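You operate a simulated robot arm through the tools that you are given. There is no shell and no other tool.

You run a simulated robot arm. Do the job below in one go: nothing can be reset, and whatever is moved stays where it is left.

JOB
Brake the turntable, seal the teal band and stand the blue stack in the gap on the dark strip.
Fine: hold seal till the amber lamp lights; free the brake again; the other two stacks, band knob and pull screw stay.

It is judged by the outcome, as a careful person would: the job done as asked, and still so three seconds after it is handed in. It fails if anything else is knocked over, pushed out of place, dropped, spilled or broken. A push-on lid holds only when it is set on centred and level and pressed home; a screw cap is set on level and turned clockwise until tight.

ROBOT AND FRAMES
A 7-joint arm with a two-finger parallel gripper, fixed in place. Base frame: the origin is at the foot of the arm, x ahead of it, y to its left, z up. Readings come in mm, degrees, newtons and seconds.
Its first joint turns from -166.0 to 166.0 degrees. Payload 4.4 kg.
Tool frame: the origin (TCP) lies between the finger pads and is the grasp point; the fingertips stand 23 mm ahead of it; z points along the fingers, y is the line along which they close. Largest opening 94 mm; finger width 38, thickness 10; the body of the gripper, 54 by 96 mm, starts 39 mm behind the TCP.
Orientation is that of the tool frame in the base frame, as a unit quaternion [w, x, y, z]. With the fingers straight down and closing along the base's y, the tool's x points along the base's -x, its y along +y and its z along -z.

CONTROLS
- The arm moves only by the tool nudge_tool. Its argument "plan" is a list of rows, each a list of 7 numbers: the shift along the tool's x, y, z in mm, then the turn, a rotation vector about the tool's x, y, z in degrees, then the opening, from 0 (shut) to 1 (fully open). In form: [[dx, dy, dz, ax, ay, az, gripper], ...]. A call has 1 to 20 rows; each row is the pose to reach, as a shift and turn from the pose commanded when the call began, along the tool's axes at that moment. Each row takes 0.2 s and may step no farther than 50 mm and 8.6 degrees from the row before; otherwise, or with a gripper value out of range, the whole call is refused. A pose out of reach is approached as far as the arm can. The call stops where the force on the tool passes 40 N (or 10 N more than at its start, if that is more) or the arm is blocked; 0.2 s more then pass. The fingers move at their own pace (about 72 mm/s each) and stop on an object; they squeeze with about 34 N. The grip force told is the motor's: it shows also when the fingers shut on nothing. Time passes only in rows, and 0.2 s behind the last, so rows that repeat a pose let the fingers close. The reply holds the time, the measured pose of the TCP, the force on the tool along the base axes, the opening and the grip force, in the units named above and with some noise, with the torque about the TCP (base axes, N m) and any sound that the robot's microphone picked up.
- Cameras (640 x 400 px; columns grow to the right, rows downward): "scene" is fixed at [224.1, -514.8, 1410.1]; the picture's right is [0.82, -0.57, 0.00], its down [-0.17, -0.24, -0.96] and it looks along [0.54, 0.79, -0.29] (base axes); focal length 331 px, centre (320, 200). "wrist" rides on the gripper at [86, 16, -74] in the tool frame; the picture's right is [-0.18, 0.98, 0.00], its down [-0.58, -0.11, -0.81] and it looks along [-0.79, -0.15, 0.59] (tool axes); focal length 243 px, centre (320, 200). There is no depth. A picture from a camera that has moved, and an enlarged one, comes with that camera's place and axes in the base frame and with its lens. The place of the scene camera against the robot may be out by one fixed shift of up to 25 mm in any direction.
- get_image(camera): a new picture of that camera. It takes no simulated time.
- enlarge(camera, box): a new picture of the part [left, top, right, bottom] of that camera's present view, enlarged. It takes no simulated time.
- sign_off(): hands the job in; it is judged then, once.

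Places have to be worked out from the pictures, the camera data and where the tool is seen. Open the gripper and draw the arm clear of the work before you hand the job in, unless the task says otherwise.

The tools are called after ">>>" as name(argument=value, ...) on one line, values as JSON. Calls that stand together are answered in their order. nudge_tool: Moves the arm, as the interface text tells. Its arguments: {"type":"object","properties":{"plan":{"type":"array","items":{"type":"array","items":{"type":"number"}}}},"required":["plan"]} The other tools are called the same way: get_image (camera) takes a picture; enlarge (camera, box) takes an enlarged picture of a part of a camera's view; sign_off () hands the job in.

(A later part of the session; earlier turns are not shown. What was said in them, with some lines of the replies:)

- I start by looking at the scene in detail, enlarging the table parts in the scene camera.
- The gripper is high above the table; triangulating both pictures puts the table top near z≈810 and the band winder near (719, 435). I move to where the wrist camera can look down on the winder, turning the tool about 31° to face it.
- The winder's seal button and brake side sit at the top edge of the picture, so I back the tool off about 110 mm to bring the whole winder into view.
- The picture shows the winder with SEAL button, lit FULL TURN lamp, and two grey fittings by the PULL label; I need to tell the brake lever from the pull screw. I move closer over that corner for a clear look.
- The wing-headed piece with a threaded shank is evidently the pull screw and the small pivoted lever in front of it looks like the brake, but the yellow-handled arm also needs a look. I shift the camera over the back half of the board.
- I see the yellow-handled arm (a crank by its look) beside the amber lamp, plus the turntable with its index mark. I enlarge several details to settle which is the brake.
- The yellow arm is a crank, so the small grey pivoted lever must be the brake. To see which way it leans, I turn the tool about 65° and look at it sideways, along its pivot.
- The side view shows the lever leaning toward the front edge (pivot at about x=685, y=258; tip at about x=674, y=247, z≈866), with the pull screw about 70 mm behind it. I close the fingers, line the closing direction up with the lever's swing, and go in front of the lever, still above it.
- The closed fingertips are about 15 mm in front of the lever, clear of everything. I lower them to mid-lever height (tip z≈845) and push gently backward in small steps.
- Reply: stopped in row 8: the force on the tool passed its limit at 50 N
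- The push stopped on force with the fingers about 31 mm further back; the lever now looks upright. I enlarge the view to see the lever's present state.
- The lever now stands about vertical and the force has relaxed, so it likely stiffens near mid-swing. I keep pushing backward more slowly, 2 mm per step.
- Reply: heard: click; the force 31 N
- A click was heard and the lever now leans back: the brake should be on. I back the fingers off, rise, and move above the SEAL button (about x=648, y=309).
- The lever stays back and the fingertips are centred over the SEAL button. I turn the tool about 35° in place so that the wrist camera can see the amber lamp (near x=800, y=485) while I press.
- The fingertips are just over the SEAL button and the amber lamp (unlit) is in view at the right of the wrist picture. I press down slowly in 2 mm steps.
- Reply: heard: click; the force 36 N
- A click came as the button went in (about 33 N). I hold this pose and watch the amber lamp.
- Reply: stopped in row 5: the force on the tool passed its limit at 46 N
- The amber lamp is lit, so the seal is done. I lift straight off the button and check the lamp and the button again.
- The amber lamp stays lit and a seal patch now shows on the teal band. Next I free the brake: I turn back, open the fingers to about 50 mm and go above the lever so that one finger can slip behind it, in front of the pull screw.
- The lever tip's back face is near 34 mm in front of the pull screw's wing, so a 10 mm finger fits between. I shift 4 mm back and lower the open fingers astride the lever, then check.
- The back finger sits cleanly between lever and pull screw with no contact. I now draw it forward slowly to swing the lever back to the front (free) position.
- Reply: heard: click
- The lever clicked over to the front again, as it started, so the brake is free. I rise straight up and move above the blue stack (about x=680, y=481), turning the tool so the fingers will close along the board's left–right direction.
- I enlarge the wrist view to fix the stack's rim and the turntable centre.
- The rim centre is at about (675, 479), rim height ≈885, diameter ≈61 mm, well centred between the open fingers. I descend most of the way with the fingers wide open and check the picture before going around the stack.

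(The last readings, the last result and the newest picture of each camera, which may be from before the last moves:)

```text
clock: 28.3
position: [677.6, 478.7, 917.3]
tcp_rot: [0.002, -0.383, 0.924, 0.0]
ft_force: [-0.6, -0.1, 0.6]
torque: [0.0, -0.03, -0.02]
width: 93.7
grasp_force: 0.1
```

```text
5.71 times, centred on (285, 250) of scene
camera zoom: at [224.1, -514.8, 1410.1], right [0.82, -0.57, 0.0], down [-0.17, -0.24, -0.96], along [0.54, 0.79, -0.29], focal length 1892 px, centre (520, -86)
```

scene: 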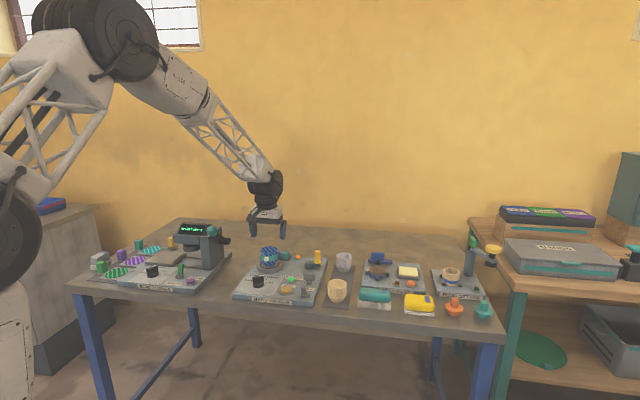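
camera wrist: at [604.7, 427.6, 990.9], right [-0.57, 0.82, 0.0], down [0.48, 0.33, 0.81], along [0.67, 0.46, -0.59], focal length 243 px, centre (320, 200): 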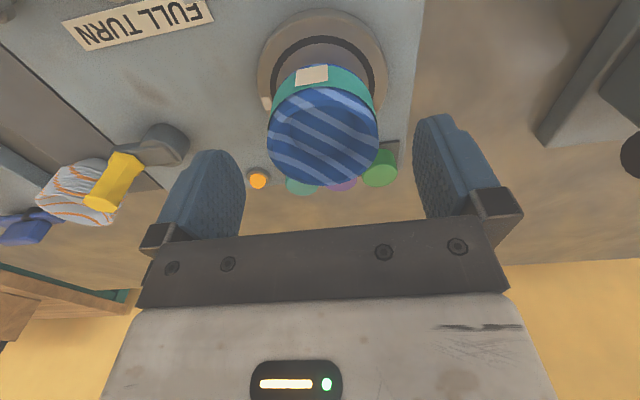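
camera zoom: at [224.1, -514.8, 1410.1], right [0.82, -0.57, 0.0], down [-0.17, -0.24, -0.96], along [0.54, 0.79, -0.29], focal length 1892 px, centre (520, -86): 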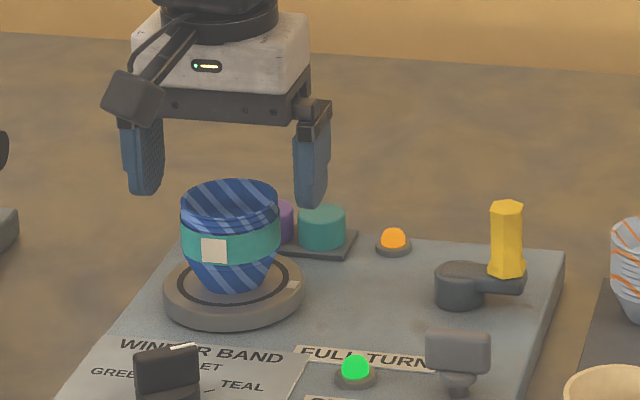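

Both views agree: rim at z≈885, centre ≈(675.3, 478), so I correct by about 2 mm and lower the open fingers around the stack to TCP z≈868.

>>> nudge_tool(plan=[[2, 1.1, 12, 0, 0, 0, 1], [2, 1.1, 24, 0, 0, 0, 1], [2, 1.1, 36, 0, 0, 0, 1], [2, 1.1, 49, 0, 0, 0, 1], [2, 1.1, 49, 0, 0, 0, 1]])

>>> get_image(camera="wrist")

>>> enlarge(camera="scene", box=[245, 215, 325, 285])

```text
clock: 29.5
position: [676.1, 478.5, 866.1]
tcp_rot: [0.003, -0.383, 0.924, 0.0]
ft_force: [0.7, 0.1, -0.7]
torque: [-0.01, -0.02, 0.02]
width: 93.9
grasp_force: 0.1
```

```text
taken
camera wrist: at [602.6, 428.3, 941.2], right [-0.57, 0.82, 0.0], down [0.48, 0.33, 0.81], along [0.67, 0.46, -0.59], focal length 243 px, centre (320, 200)
```

wrist: 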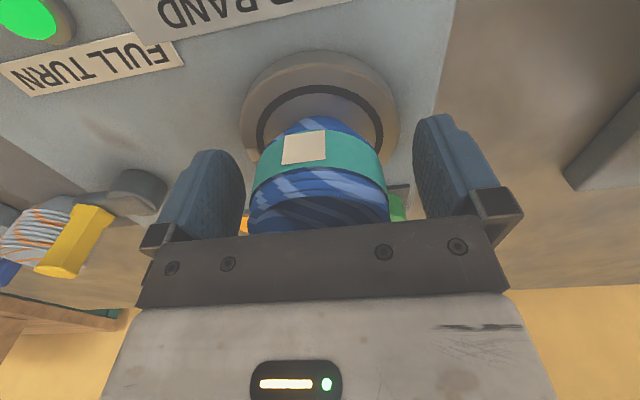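

```text
5.71 times, centred on (285, 250) of scene
camera zoom: at [224.1, -514.8, 1410.1], right [0.82, -0.57, 0.0], down [-0.17, -0.24, -0.96], along [0.54, 0.79, -0.29], focal length 1892 px, centre (520, -86)
```

zoom: 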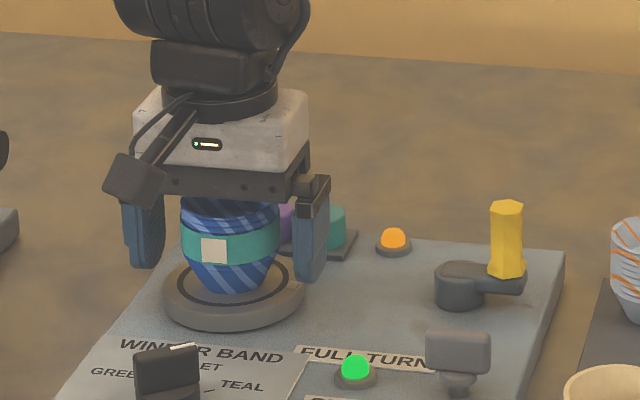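

The stack sits centred between the fingers with even gaps and no contact. I close the fingers on it.

>>> nudge_tool(plan=[[0, 0, 0, 0, 0, 0, 0.8], [0, 0, 0, 0, 0, 0, 0.7], [0, 0, 0, 0, 0, 0, 0.6], [0, 0, 0, 0, 0, 0, 0.5], [0, 0, 0, 0, 0, 0, 0.5], [0, 0, 0, 0, 0, 0, 0.5]])

>>> get_image(camera="wrist")

>>> enlarge(camera="scene", box=[245, 215, 325, 285])

```text
clock: 30.9
position: [676.9, 479.5, 867.0]
tcp_rot: [0.004, -0.383, 0.924, 0.0]
ft_force: [0.9, -1.0, 1.8]
torque: [0.02, -0.01, -0.01]
width: 59.1
grasp_force: 33.9
```

```text
taken
camera wrist: at [602.6, 428.3, 941.4], right [-0.57, 0.82, 0.0], down [0.48, 0.33, 0.81], along [0.67, 0.46, -0.59], focal length 243 px, centre (320, 200)
```

wrist: 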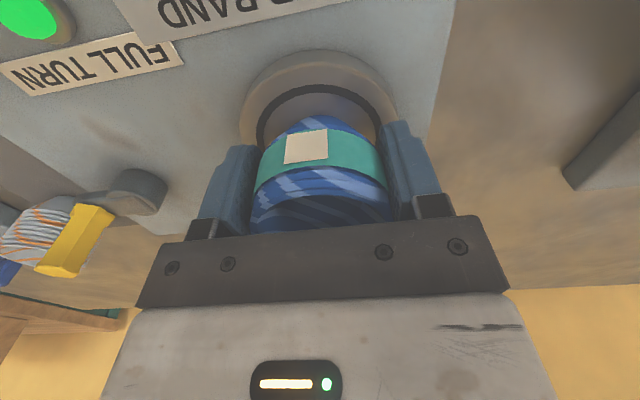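

```text
5.71 times, centred on (285, 250) of scene
camera zoom: at [224.1, -514.8, 1410.1], right [0.82, -0.57, 0.0], down [-0.17, -0.24, -0.96], along [0.54, 0.79, -0.29], focal length 1892 px, centre (520, -86)
```

zoom: 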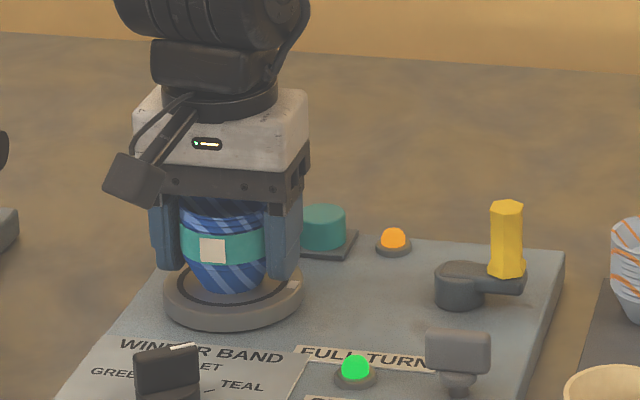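

The stack is held firmly at 59 mm width, 34 N. I lift it slowly straight up and check it hangs level.

>>> nudge_tool(plan=[[0, 0, -3, 0, 0, 0, 0.5], [0, 0, -8, 0, 0, 0, 0.5], [0, 0, -18, 0, 0, 0, 0.5], [0, 0, -32, 0, 0, 0, 0.5], [0, 0, -50, 0, 0, 0, 0.5], [0, 0, -70, 0, 0, 0, 0.5], [0, 0, -90, 0, 0, 0, 0.5], [0, 0, -110, 0, 0, 0, 0.5], [0, 0, -110, 0, 0, 0, 0.5]])

>>> get_image(camera="wrist")

>>> enlarge(camera="scene", box=[235, 195, 355, 300])

```text
clock: 32.9
position: [675.3, 478.3, 978.6]
tcp_rot: [0.003, -0.383, 0.924, 0.0]
ft_force: [-0.2, 0.0, -1.1]
torque: [-0.01, -0.01, 0.04]
width: 59.2
grasp_force: 33.7
```

```text
taken
camera wrist: at [601.9, 427.5, 1052.4], right [-0.57, 0.82, 0.0], down [0.48, 0.33, 0.81], along [0.67, 0.46, -0.59], focal length 243 px, centre (320, 200)
```

wrist: 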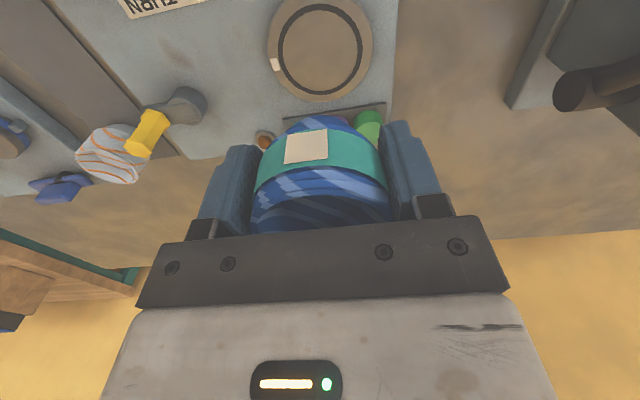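

```text
3.81 times, centred on (295, 248) of scene
camera zoom: at [224.1, -514.8, 1410.1], right [0.82, -0.57, 0.0], down [-0.17, -0.24, -0.96], along [0.54, 0.79, -0.29], focal length 1262 px, centre (415, 19)
```

zoom: 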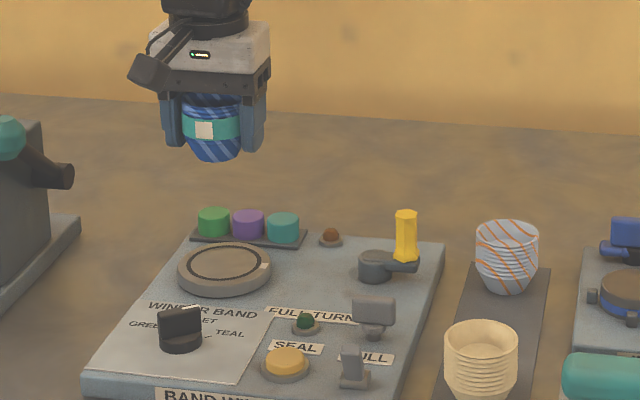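

The stack lifted cleanly with its band, turntable left in place. I carry it high above the strip, turned so the wrist camera looks across the strip and shows both remaining stacks and the gap.

>>> nudge_tool(plan=[[0, 0, -35, 0, 0, 0, 0.5], [2, -22, -68, 0, 0, 8, 0.5], [3, -44, -68, 0, 0, 16, 0.5], [5, -66, -68, 0, 0, 24, 0.5], [7, -89, -68, 0, 0, 32, 0.5], [9, -111, -68, 0, 0, 40, 0.5], [11, -133, -68, 0, 0, 48, 0.5], [13, -155, -68, 0, 0, 56, 0.5], [15, -178, -68, 0, 0, 64, 0.5], [17, -200, -68, 0, 0, 72, 0.5], [20, -228, -68, 0, 0, 79.5, 0.5], [20, -228, -68, 0, 0, 79.5, 0.5]])

>>> get_image(camera="wrist")

>>> get_image(camera="scene")

```text
clock: 35.5
position: [823.0, 303.2, 1045.9]
tcp_rot: [0.003, 0.296, 0.955, 0.003]
ft_force: [0.1, -0.4, -1.6]
torque: [0.02, -0.01, 0.0]
width: 59.4
grasp_force: 34.4
```

```text
taken
camera wrist: at [759.8, 364.0, 1120.3], right [0.71, 0.71, 0.01], down [0.41, -0.42, 0.81], along [0.57, -0.57, -0.59], focal length 243 px, centre (320, 200)
```

wrist: 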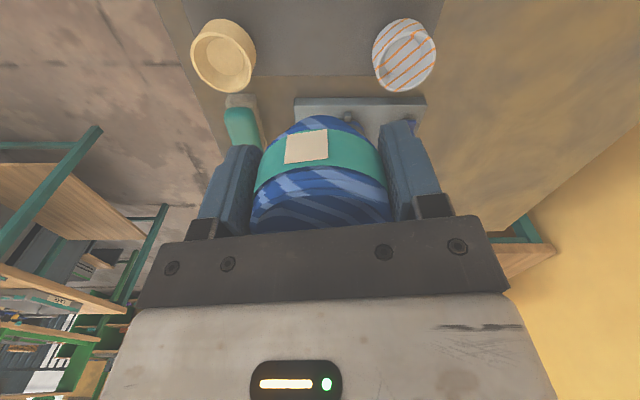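

```text
taken
```

scene: 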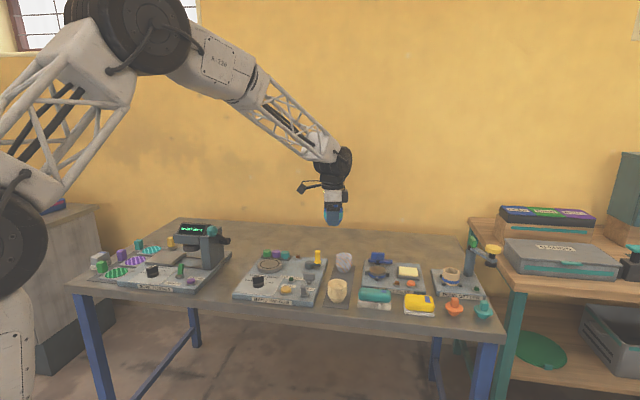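

Both remaining stacks and the gap are in clear view. I enlarge the strip to measure them.

>>> enlarge(camera="wrist", box=[160, 0, 460, 130])

>>> enlarge(camera="scene", box=[310, 190, 390, 315])

```text
2.13 times, centred on (310, 65) of wrist
camera zoom: at [759.8, 364.0, 1120.3], right [0.71, 0.71, 0.01], down [0.41, -0.42, 0.81], along [0.57, -0.57, -0.59], focal length 518 px, centre (341, 488)
```

zoom: 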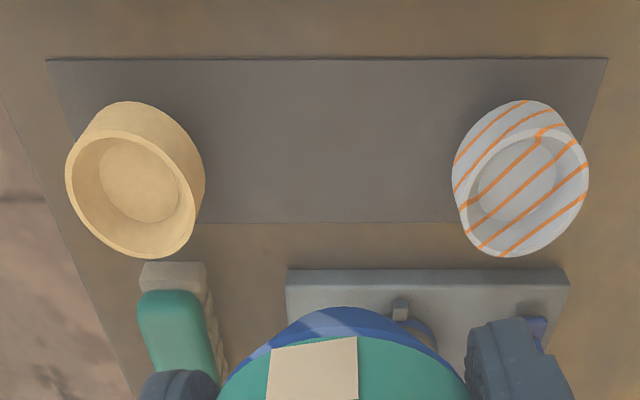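

```text
3.20 times, centred on (350, 252) of scene
camera zoom: at [224.1, -514.8, 1410.1], right [0.82, -0.57, 0.0], down [-0.17, -0.24, -0.96], along [0.54, 0.79, -0.29], focal length 1060 px, centre (224, 32)
```

zoom: 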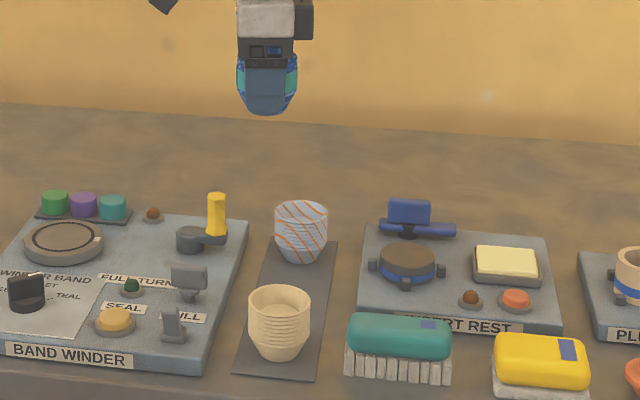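

Measured along the table: cream stack at 696 mm, striped at 879 mm, so the gap centre is at about (838, 275); strip top is about z≈801, while the turntable top was ≈832. I turn back so the fingers lie across the strip, go over the gap centre and come down to a safe height above the other rims.

>>> nudge_tool(plan=[[-3, -1.5, 0, 0, 0, -8, 0.5], [-6, -3, 0, 0, 0, -16, 0.5], [-9, -4.5, 0, 0, 0, -24, 0.5], [-12, -6, 0, 0, 0, -32, 0.5], [-15, -7.5, 0, 0, 0, -40, 0.5], [-18, -9, 0, 0, 0, -48, 0.5], [-21, -10.5, 0, 0, 0, -56, 0.5], [-24, -12, 0, 0, 0, -64, 0.5], [-27, -13.5, 0, 0, 0, -72, 0.5], [-28.3, -14.3, 0, 0, 0, -79.5, 0.5], [-28.3, -14.3, 35, 0, 0, -79.5, 0.5], [-28.3, -14.3, 70, 0, 0, -79.5, 0.5], [-28.3, -14.3, 105, 0, 0, -79.5, 0.5], [-28.3, -14.3, 105, 0, 0, -79.5, 0.5]])

>>> get_image(camera="wrist")

>>> enlarge(camera="scene", box=[300, 215, 390, 305])

```text
clock: 38.5
position: [838.4, 275.9, 940.5]
tcp_rot: [0.003, -0.383, 0.924, -0.001]
ft_force: [0.0, 0.0, -1.6]
torque: [-0.01, -0.03, 0.04]
width: 59.4
grasp_force: 33.9
```

```text
taken
camera wrist: at [764.9, 223.6, 1015.9], right [-0.57, 0.82, 0.0], down [0.48, 0.33, 0.81], along [0.67, 0.46, -0.59], focal length 243 px, centre (320, 200)
```

wrist: 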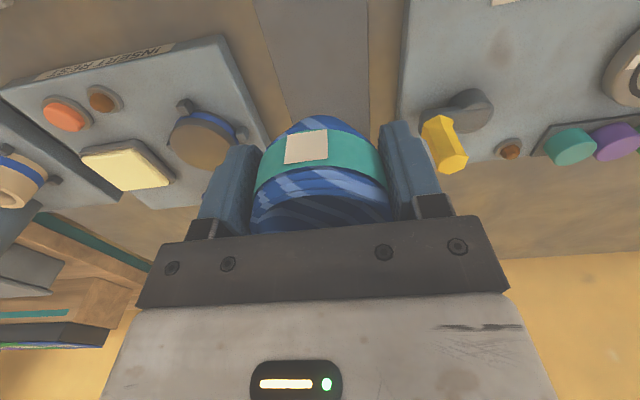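

```text
4.44 times, centred on (345, 260) of scene
camera zoom: at [224.1, -514.8, 1410.1], right [0.82, -0.57, 0.0], down [-0.17, -0.24, -0.96], along [0.54, 0.79, -0.29], focal length 1472 px, centre (209, -67)
```

zoom: 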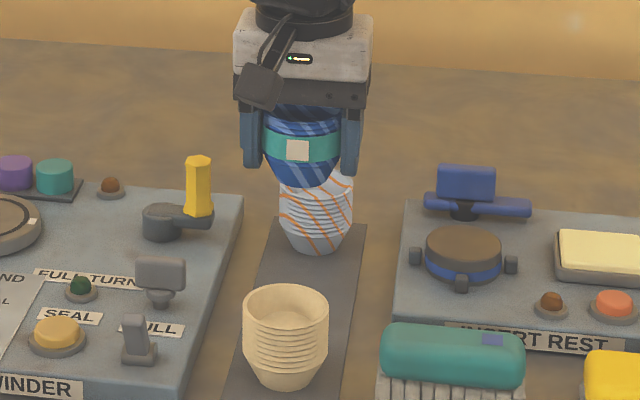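

The held stack is centred over the strip between the other two stacks, with clear space beside the crank and insert rest. I lower it to about 6 mm above the strip.

>>> nudge_tool(plan=[[0, 0, 20, 0, 0, 0, 0.5], [0, 0, 40, 0, 0, 0, 0.5], [0, 0, 60, 0, 0, 0, 0.5], [0, 0, 75, 0, 0, 0, 0.5], [0, 0, 88, 0, 0, 0, 0.5], [0, 0, 96, 0, 0, 0, 0.5], [0, 0, 96, 0, 0, 0, 0.5]])

>>> get_image(camera="wrist")

>>> enlarge(camera="scene", box=[300, 215, 390, 305])

```text
clock: 40.1
position: [837.6, 275.7, 845.6]
tcp_rot: [0.003, -0.384, 0.923, 0.001]
ft_force: [0.5, -0.2, -0.7]
torque: [0.0, -0.02, 0.0]
width: 59.4
grasp_force: 33.6
```

```text
taken
camera wrist: at [764.9, 224.6, 919.4], right [-0.57, 0.82, 0.0], down [0.48, 0.33, 0.81], along [0.67, 0.46, -0.59], focal length 243 px, centre (320, 200)
```

wrist: 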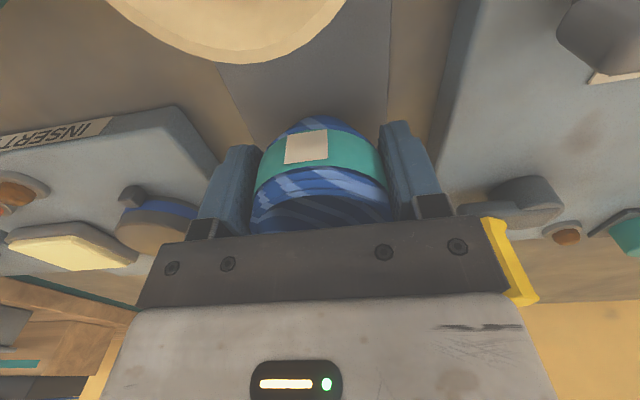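

```text
4.44 times, centred on (345, 260) of scene
camera zoom: at [224.1, -514.8, 1410.1], right [0.82, -0.57, 0.0], down [-0.17, -0.24, -0.96], along [0.54, 0.79, -0.29], focal length 1472 px, centre (209, -67)
```

zoom: 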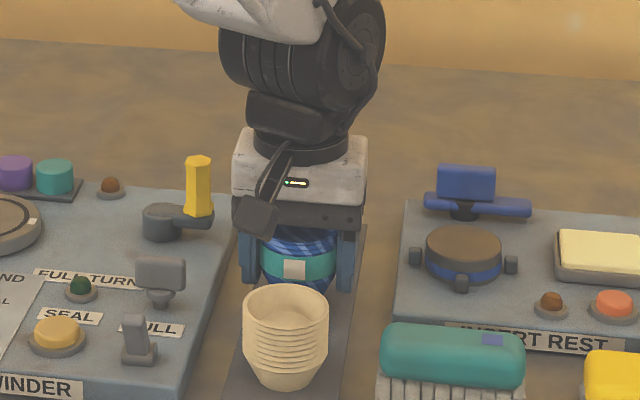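

Clear all round with the stack about 9 mm above the strip. I lower it gently and watch the force.

>>> nudge_tool(plan=[[0, 0, 1.5, 0, 0, 0, 0.5], [0, 0, 3, 0, 0, 0, 0.5], [0, 0, 4.5, 0, 0, 0, 0.5], [0, 0, 6, 0, 0, 0, 0.5]])

```text
clock: 41.1
position: [838.4, 277.2, 838.2]
tcp_rot: [0.002, -0.384, 0.923, 0.0]
ft_force: [0.1, 1.1, -0.9]
torque: [-0.01, -0.03, 0.01]
width: 59.3
grasp_force: 33.8
```

No contact yet (force still about −1 N). I continue down in 1 mm steps.

>>> nudge_tool(plan=[[0, 0, 1, 0, 0, 0, 0.5], [0, 0, 2, 0, 0, 0, 0.5], [0, 0, 3, 0, 0, 0, 0.5]])

>>> enlarge(camera="scene", box=[315, 240, 365, 300])

```text
clock: 41.9
position: [838.1, 275.2, 837.2]
tcp_rot: [0.003, -0.384, 0.923, 0.0]
ft_force: [0.2, 0.5, -1.6]
torque: [-0.01, 0.01, 0.0]
width: 59.4
grasp_force: 33.8
```

```text
6.67 times, centred on (340, 270) of scene
camera zoom: at [224.1, -514.8, 1410.1], right [0.82, -0.57, 0.0], down [-0.17, -0.24, -0.96], along [0.54, 0.79, -0.29], focal length 2208 px, centre (187, -267)
```

zoom: 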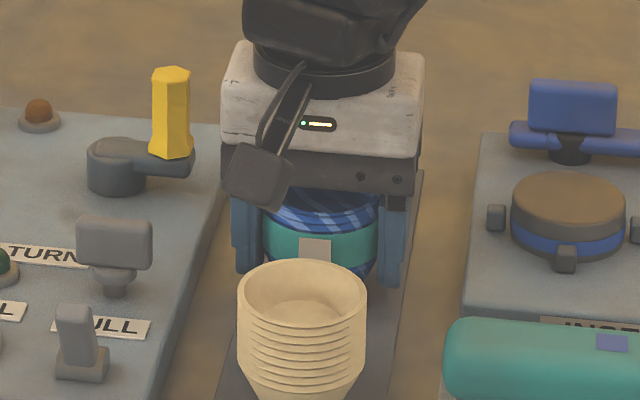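

Still no contact reading. I go on down in 1 mm steps.

>>> nudge_tool(plan=[[0, 0, 1, 0, 0, 0, 0.5], [0, 0, 2, 0, 0, 0, 0.5], [0, 0, 3, 0, 0, 0, 0.5]])

```text
clock: 42.7
position: [839.1, 275.4, 834.3]
tcp_rot: [0.003, -0.384, 0.923, 0.001]
ft_force: [-1.8, 1.6, 8.7]
torque: [0.12, 0.24, 0.0]
width: 59.4
grasp_force: 34.0
```

Contact: the force rose to about 9 N at z≈834, so the stack is standing on the strip. I open the fingers gradually to about 75 mm.

>>> nudge_tool(plan=[[0, 0, 0, 0, 0, 0, 0.64], [0, 0, 0, 0, 0, 0, 0.67], [0, 0, 0, 0, 0, 0, 0.7], [0, 0, 0, 0, 0, 0, 0.75], [0, 0, 0, 0, 0, 0, 0.8], [0, 0, 0, 0, 0, 0, 0.8]])

>>> get_image(camera="wrist")

>>> enlarge(camera="scene", box=[315, 240, 365, 300])

```text
clock: 44.1
position: [838.7, 276.8, 831.6]
tcp_rot: [0.003, -0.384, 0.923, -0.001]
ft_force: [-0.4, 0.5, 0.4]
torque: [-0.01, -0.01, 0.0]
width: 75.1
grasp_force: 0.1
```

```text
taken
camera wrist: at [765.0, 224.7, 907.2], right [-0.57, 0.82, 0.0], down [0.48, 0.33, 0.81], along [0.67, 0.46, -0.59], focal length 243 px, centre (320, 200)
```

wrist: 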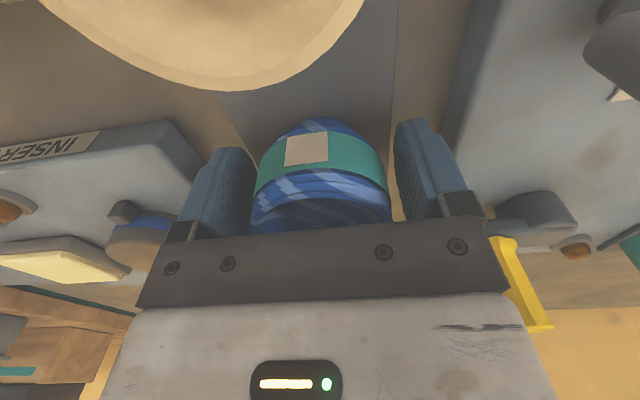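

```text
6.67 times, centred on (340, 270) of scene
camera zoom: at [224.1, -514.8, 1410.1], right [0.82, -0.57, 0.0], down [-0.17, -0.24, -0.96], along [0.54, 0.79, -0.29], focal length 2208 px, centre (187, -267)
```

zoom: 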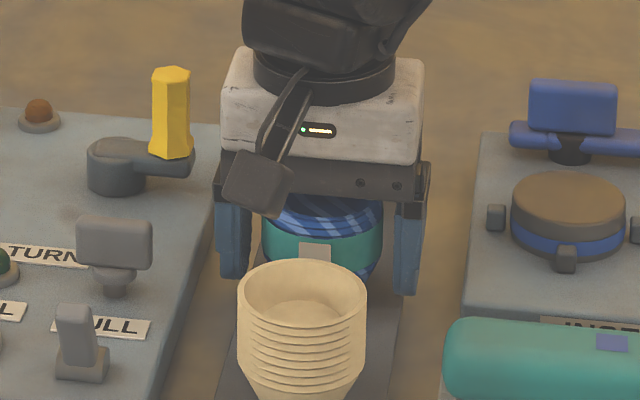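

The stack stands free with the fingers clear on both sides. I rise straight up.

>>> nudge_tool(plan=[[0, 0, -6, 0, 0, 0, 0.8], [0, 0, -16, 0, 0, 0, 0.8], [0, 0, -30, 0, 0, 0, 0.8], [0, 0, -50, 0, 0, 0, 0.8], [0, 0, -75, 0, 0, 0, 0.8], [0, 0, -105, 0, 0, 0, 0.9], [0, 0, -140, 0, 0, 0, 1], [0, 0, -180, 0, 0, 0, 1], [0, 0, -220, 0, 0, 0, 1], [0, 0, -220, 0, 0, 0, 1]])

>>> get_image(camera="wrist")

>>> enlarge(camera="scene", box=[230, 225, 390, 310])

```text
clock: 46.3
position: [837.7, 274.5, 1051.2]
tcp_rot: [0.002, -0.382, 0.924, 0.001]
ft_force: [-0.2, -1.3, -0.2]
torque: [0.0, -0.01, 0.03]
width: 94.0
grasp_force: 0.1
```

```text
taken
camera wrist: at [764.5, 223.2, 1125.3], right [-0.57, 0.82, 0.0], down [0.48, 0.33, 0.81], along [0.67, 0.46, -0.59], focal length 243 px, centre (320, 200)
```

wrist: 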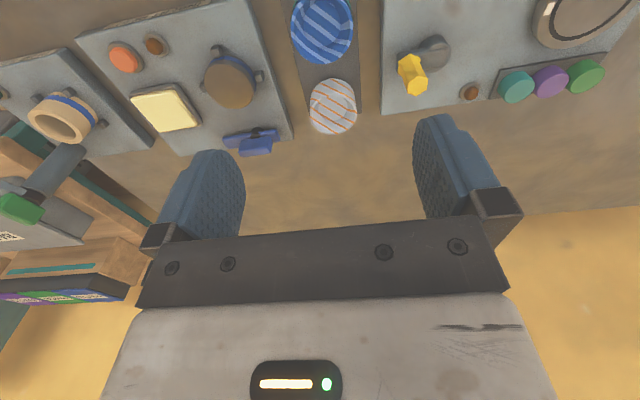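

```text
4.00 times, centred on (310, 268) of scene
camera zoom: at [224.1, -514.8, 1410.1], right [0.82, -0.57, 0.0], down [-0.17, -0.24, -0.96], along [0.54, 0.79, -0.29], focal length 1325 px, centre (360, -70)
```

zoom: 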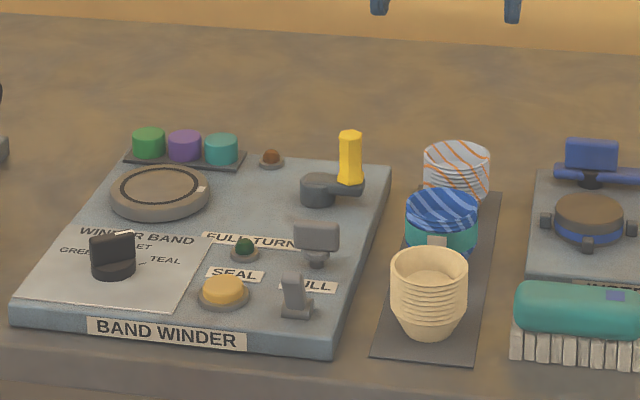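

The blue stack stands upright in the gap with both others undisturbed. I check the brake lever and pull screw against the earlier pictures.

>>> enlarge(camera="scene", box=[290, 265, 330, 300])

>>> enlarge(camera="scene", box=[225, 230, 345, 310])

>>> enlarge(camera="scene", box=[315, 240, 365, 310])

```text
11.43 times, centred on (310, 282) of scene
camera zoom: at [224.1, -514.8, 1410.1], right [0.82, -0.57, 0.0], down [-0.17, -0.24, -0.96], along [0.54, 0.79, -0.29], focal length 3785 px, centre (434, -743)
```

zoom: 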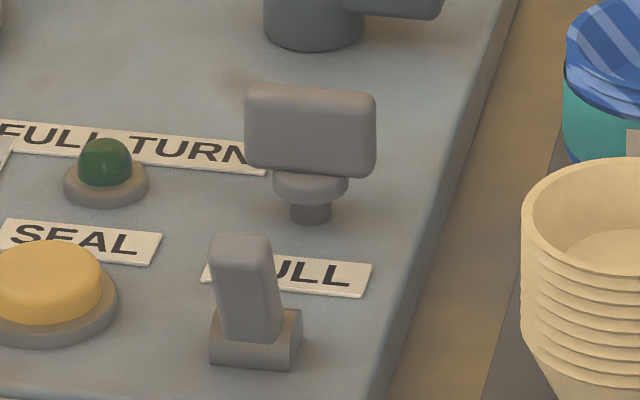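

```text
5.00 times, centred on (285, 270) of scene
camera zoom: at [224.1, -514.8, 1410.1], right [0.82, -0.57, 0.0], down [-0.17, -0.24, -0.96], along [0.54, 0.79, -0.29], focal length 1656 px, centre (495, -150)
```

zoom: 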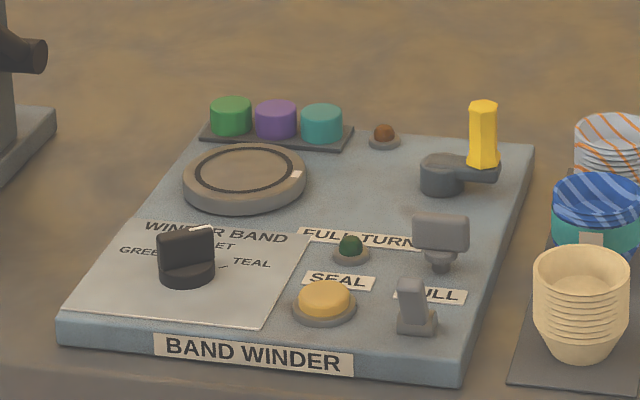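

```text
5.71 times, centred on (340, 275) of scene
camera zoom: at [224.1, -514.8, 1410.1], right [0.82, -0.57, 0.0], down [-0.17, -0.24, -0.96], along [0.54, 0.79, -0.29], focal length 1892 px, centre (206, -229)
```

zoom: 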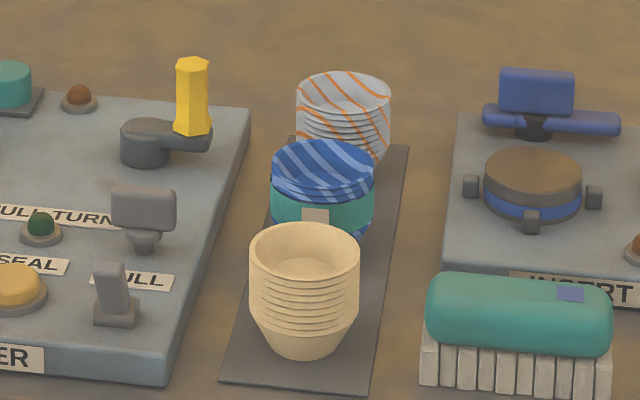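

Lever, pull screw, band knob and crank match the first pictures, and the blue stack stands between the other two on the strip. I draw the open gripper farther back and up before handing in.

>>> nudge_tool(plan=[[30, 0, -25, 0, 0, 0, 1], [60, 0, -50, 0, 0, 0, 1], [95, 0, -80, 0, 0, 0, 1], [130, 0, -110, 0, 0, 0, 1], [160, 0, -130, 0, 0, 0, 1], [160, 0, -130, 0, 0, 0, 1]])

>>> get_image(camera="scene")

>>> get_image(camera="wrist")

```text
clock: 47.7
position: [723.6, 160.2, 1180.6]
tcp_rot: [0.003, -0.384, 0.924, 0.0]
ft_force: [0.2, -0.5, -0.1]
torque: [0.01, 0.06, 0.02]
width: 94.1
grasp_force: 0.0
```

```text
taken
```

scene: 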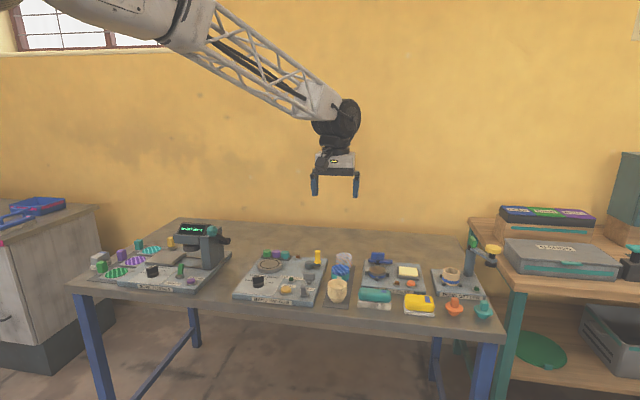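

```text
taken
camera wrist: at [650.9, 109.5, 1255.5], right [-0.57, 0.82, 0.0], down [0.48, 0.33, 0.81], along [0.67, 0.46, -0.59], focal length 243 px, centre (320, 200)
```

wrist: 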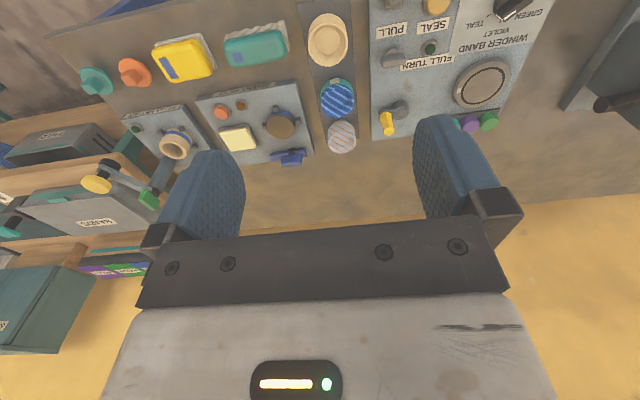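

The arm is clear and the gripper open. The three stacks stand in line on the dark strip, the brake is free, the band is sealed, and nothing else has moved. I hand the job in.

>>> sign_off()

```text
The job is handed in.
```

The job is done and handed in: the teal band is sealed and the blue stack stands in the gap on the dark strip.

- **Brake on:** I pushed the small grey lever back until it clicked. It has no label, so I took it to be the brake because the other parts were accounted for: the winged piece is the pull screw and the yellow arm is a crank.
- **Seal:** I held SEAL until the amber lamp lit. A seal patch then showed on the band, and the lamp stayed lit until the stack was lifted off.
- **Brake free:** I swung the lever forward until it clicked again. It matches its starting position in the pictures.
- **Blue stack:** I lifted it off the turntable in one piece and set it down midway between the other two stacks. It still stood upright after I let go and pulled back.

The last pictures show the other two stacks, band knob, pull screw and crank where they were at the start. The gripper is open and the arm is clear of the work.
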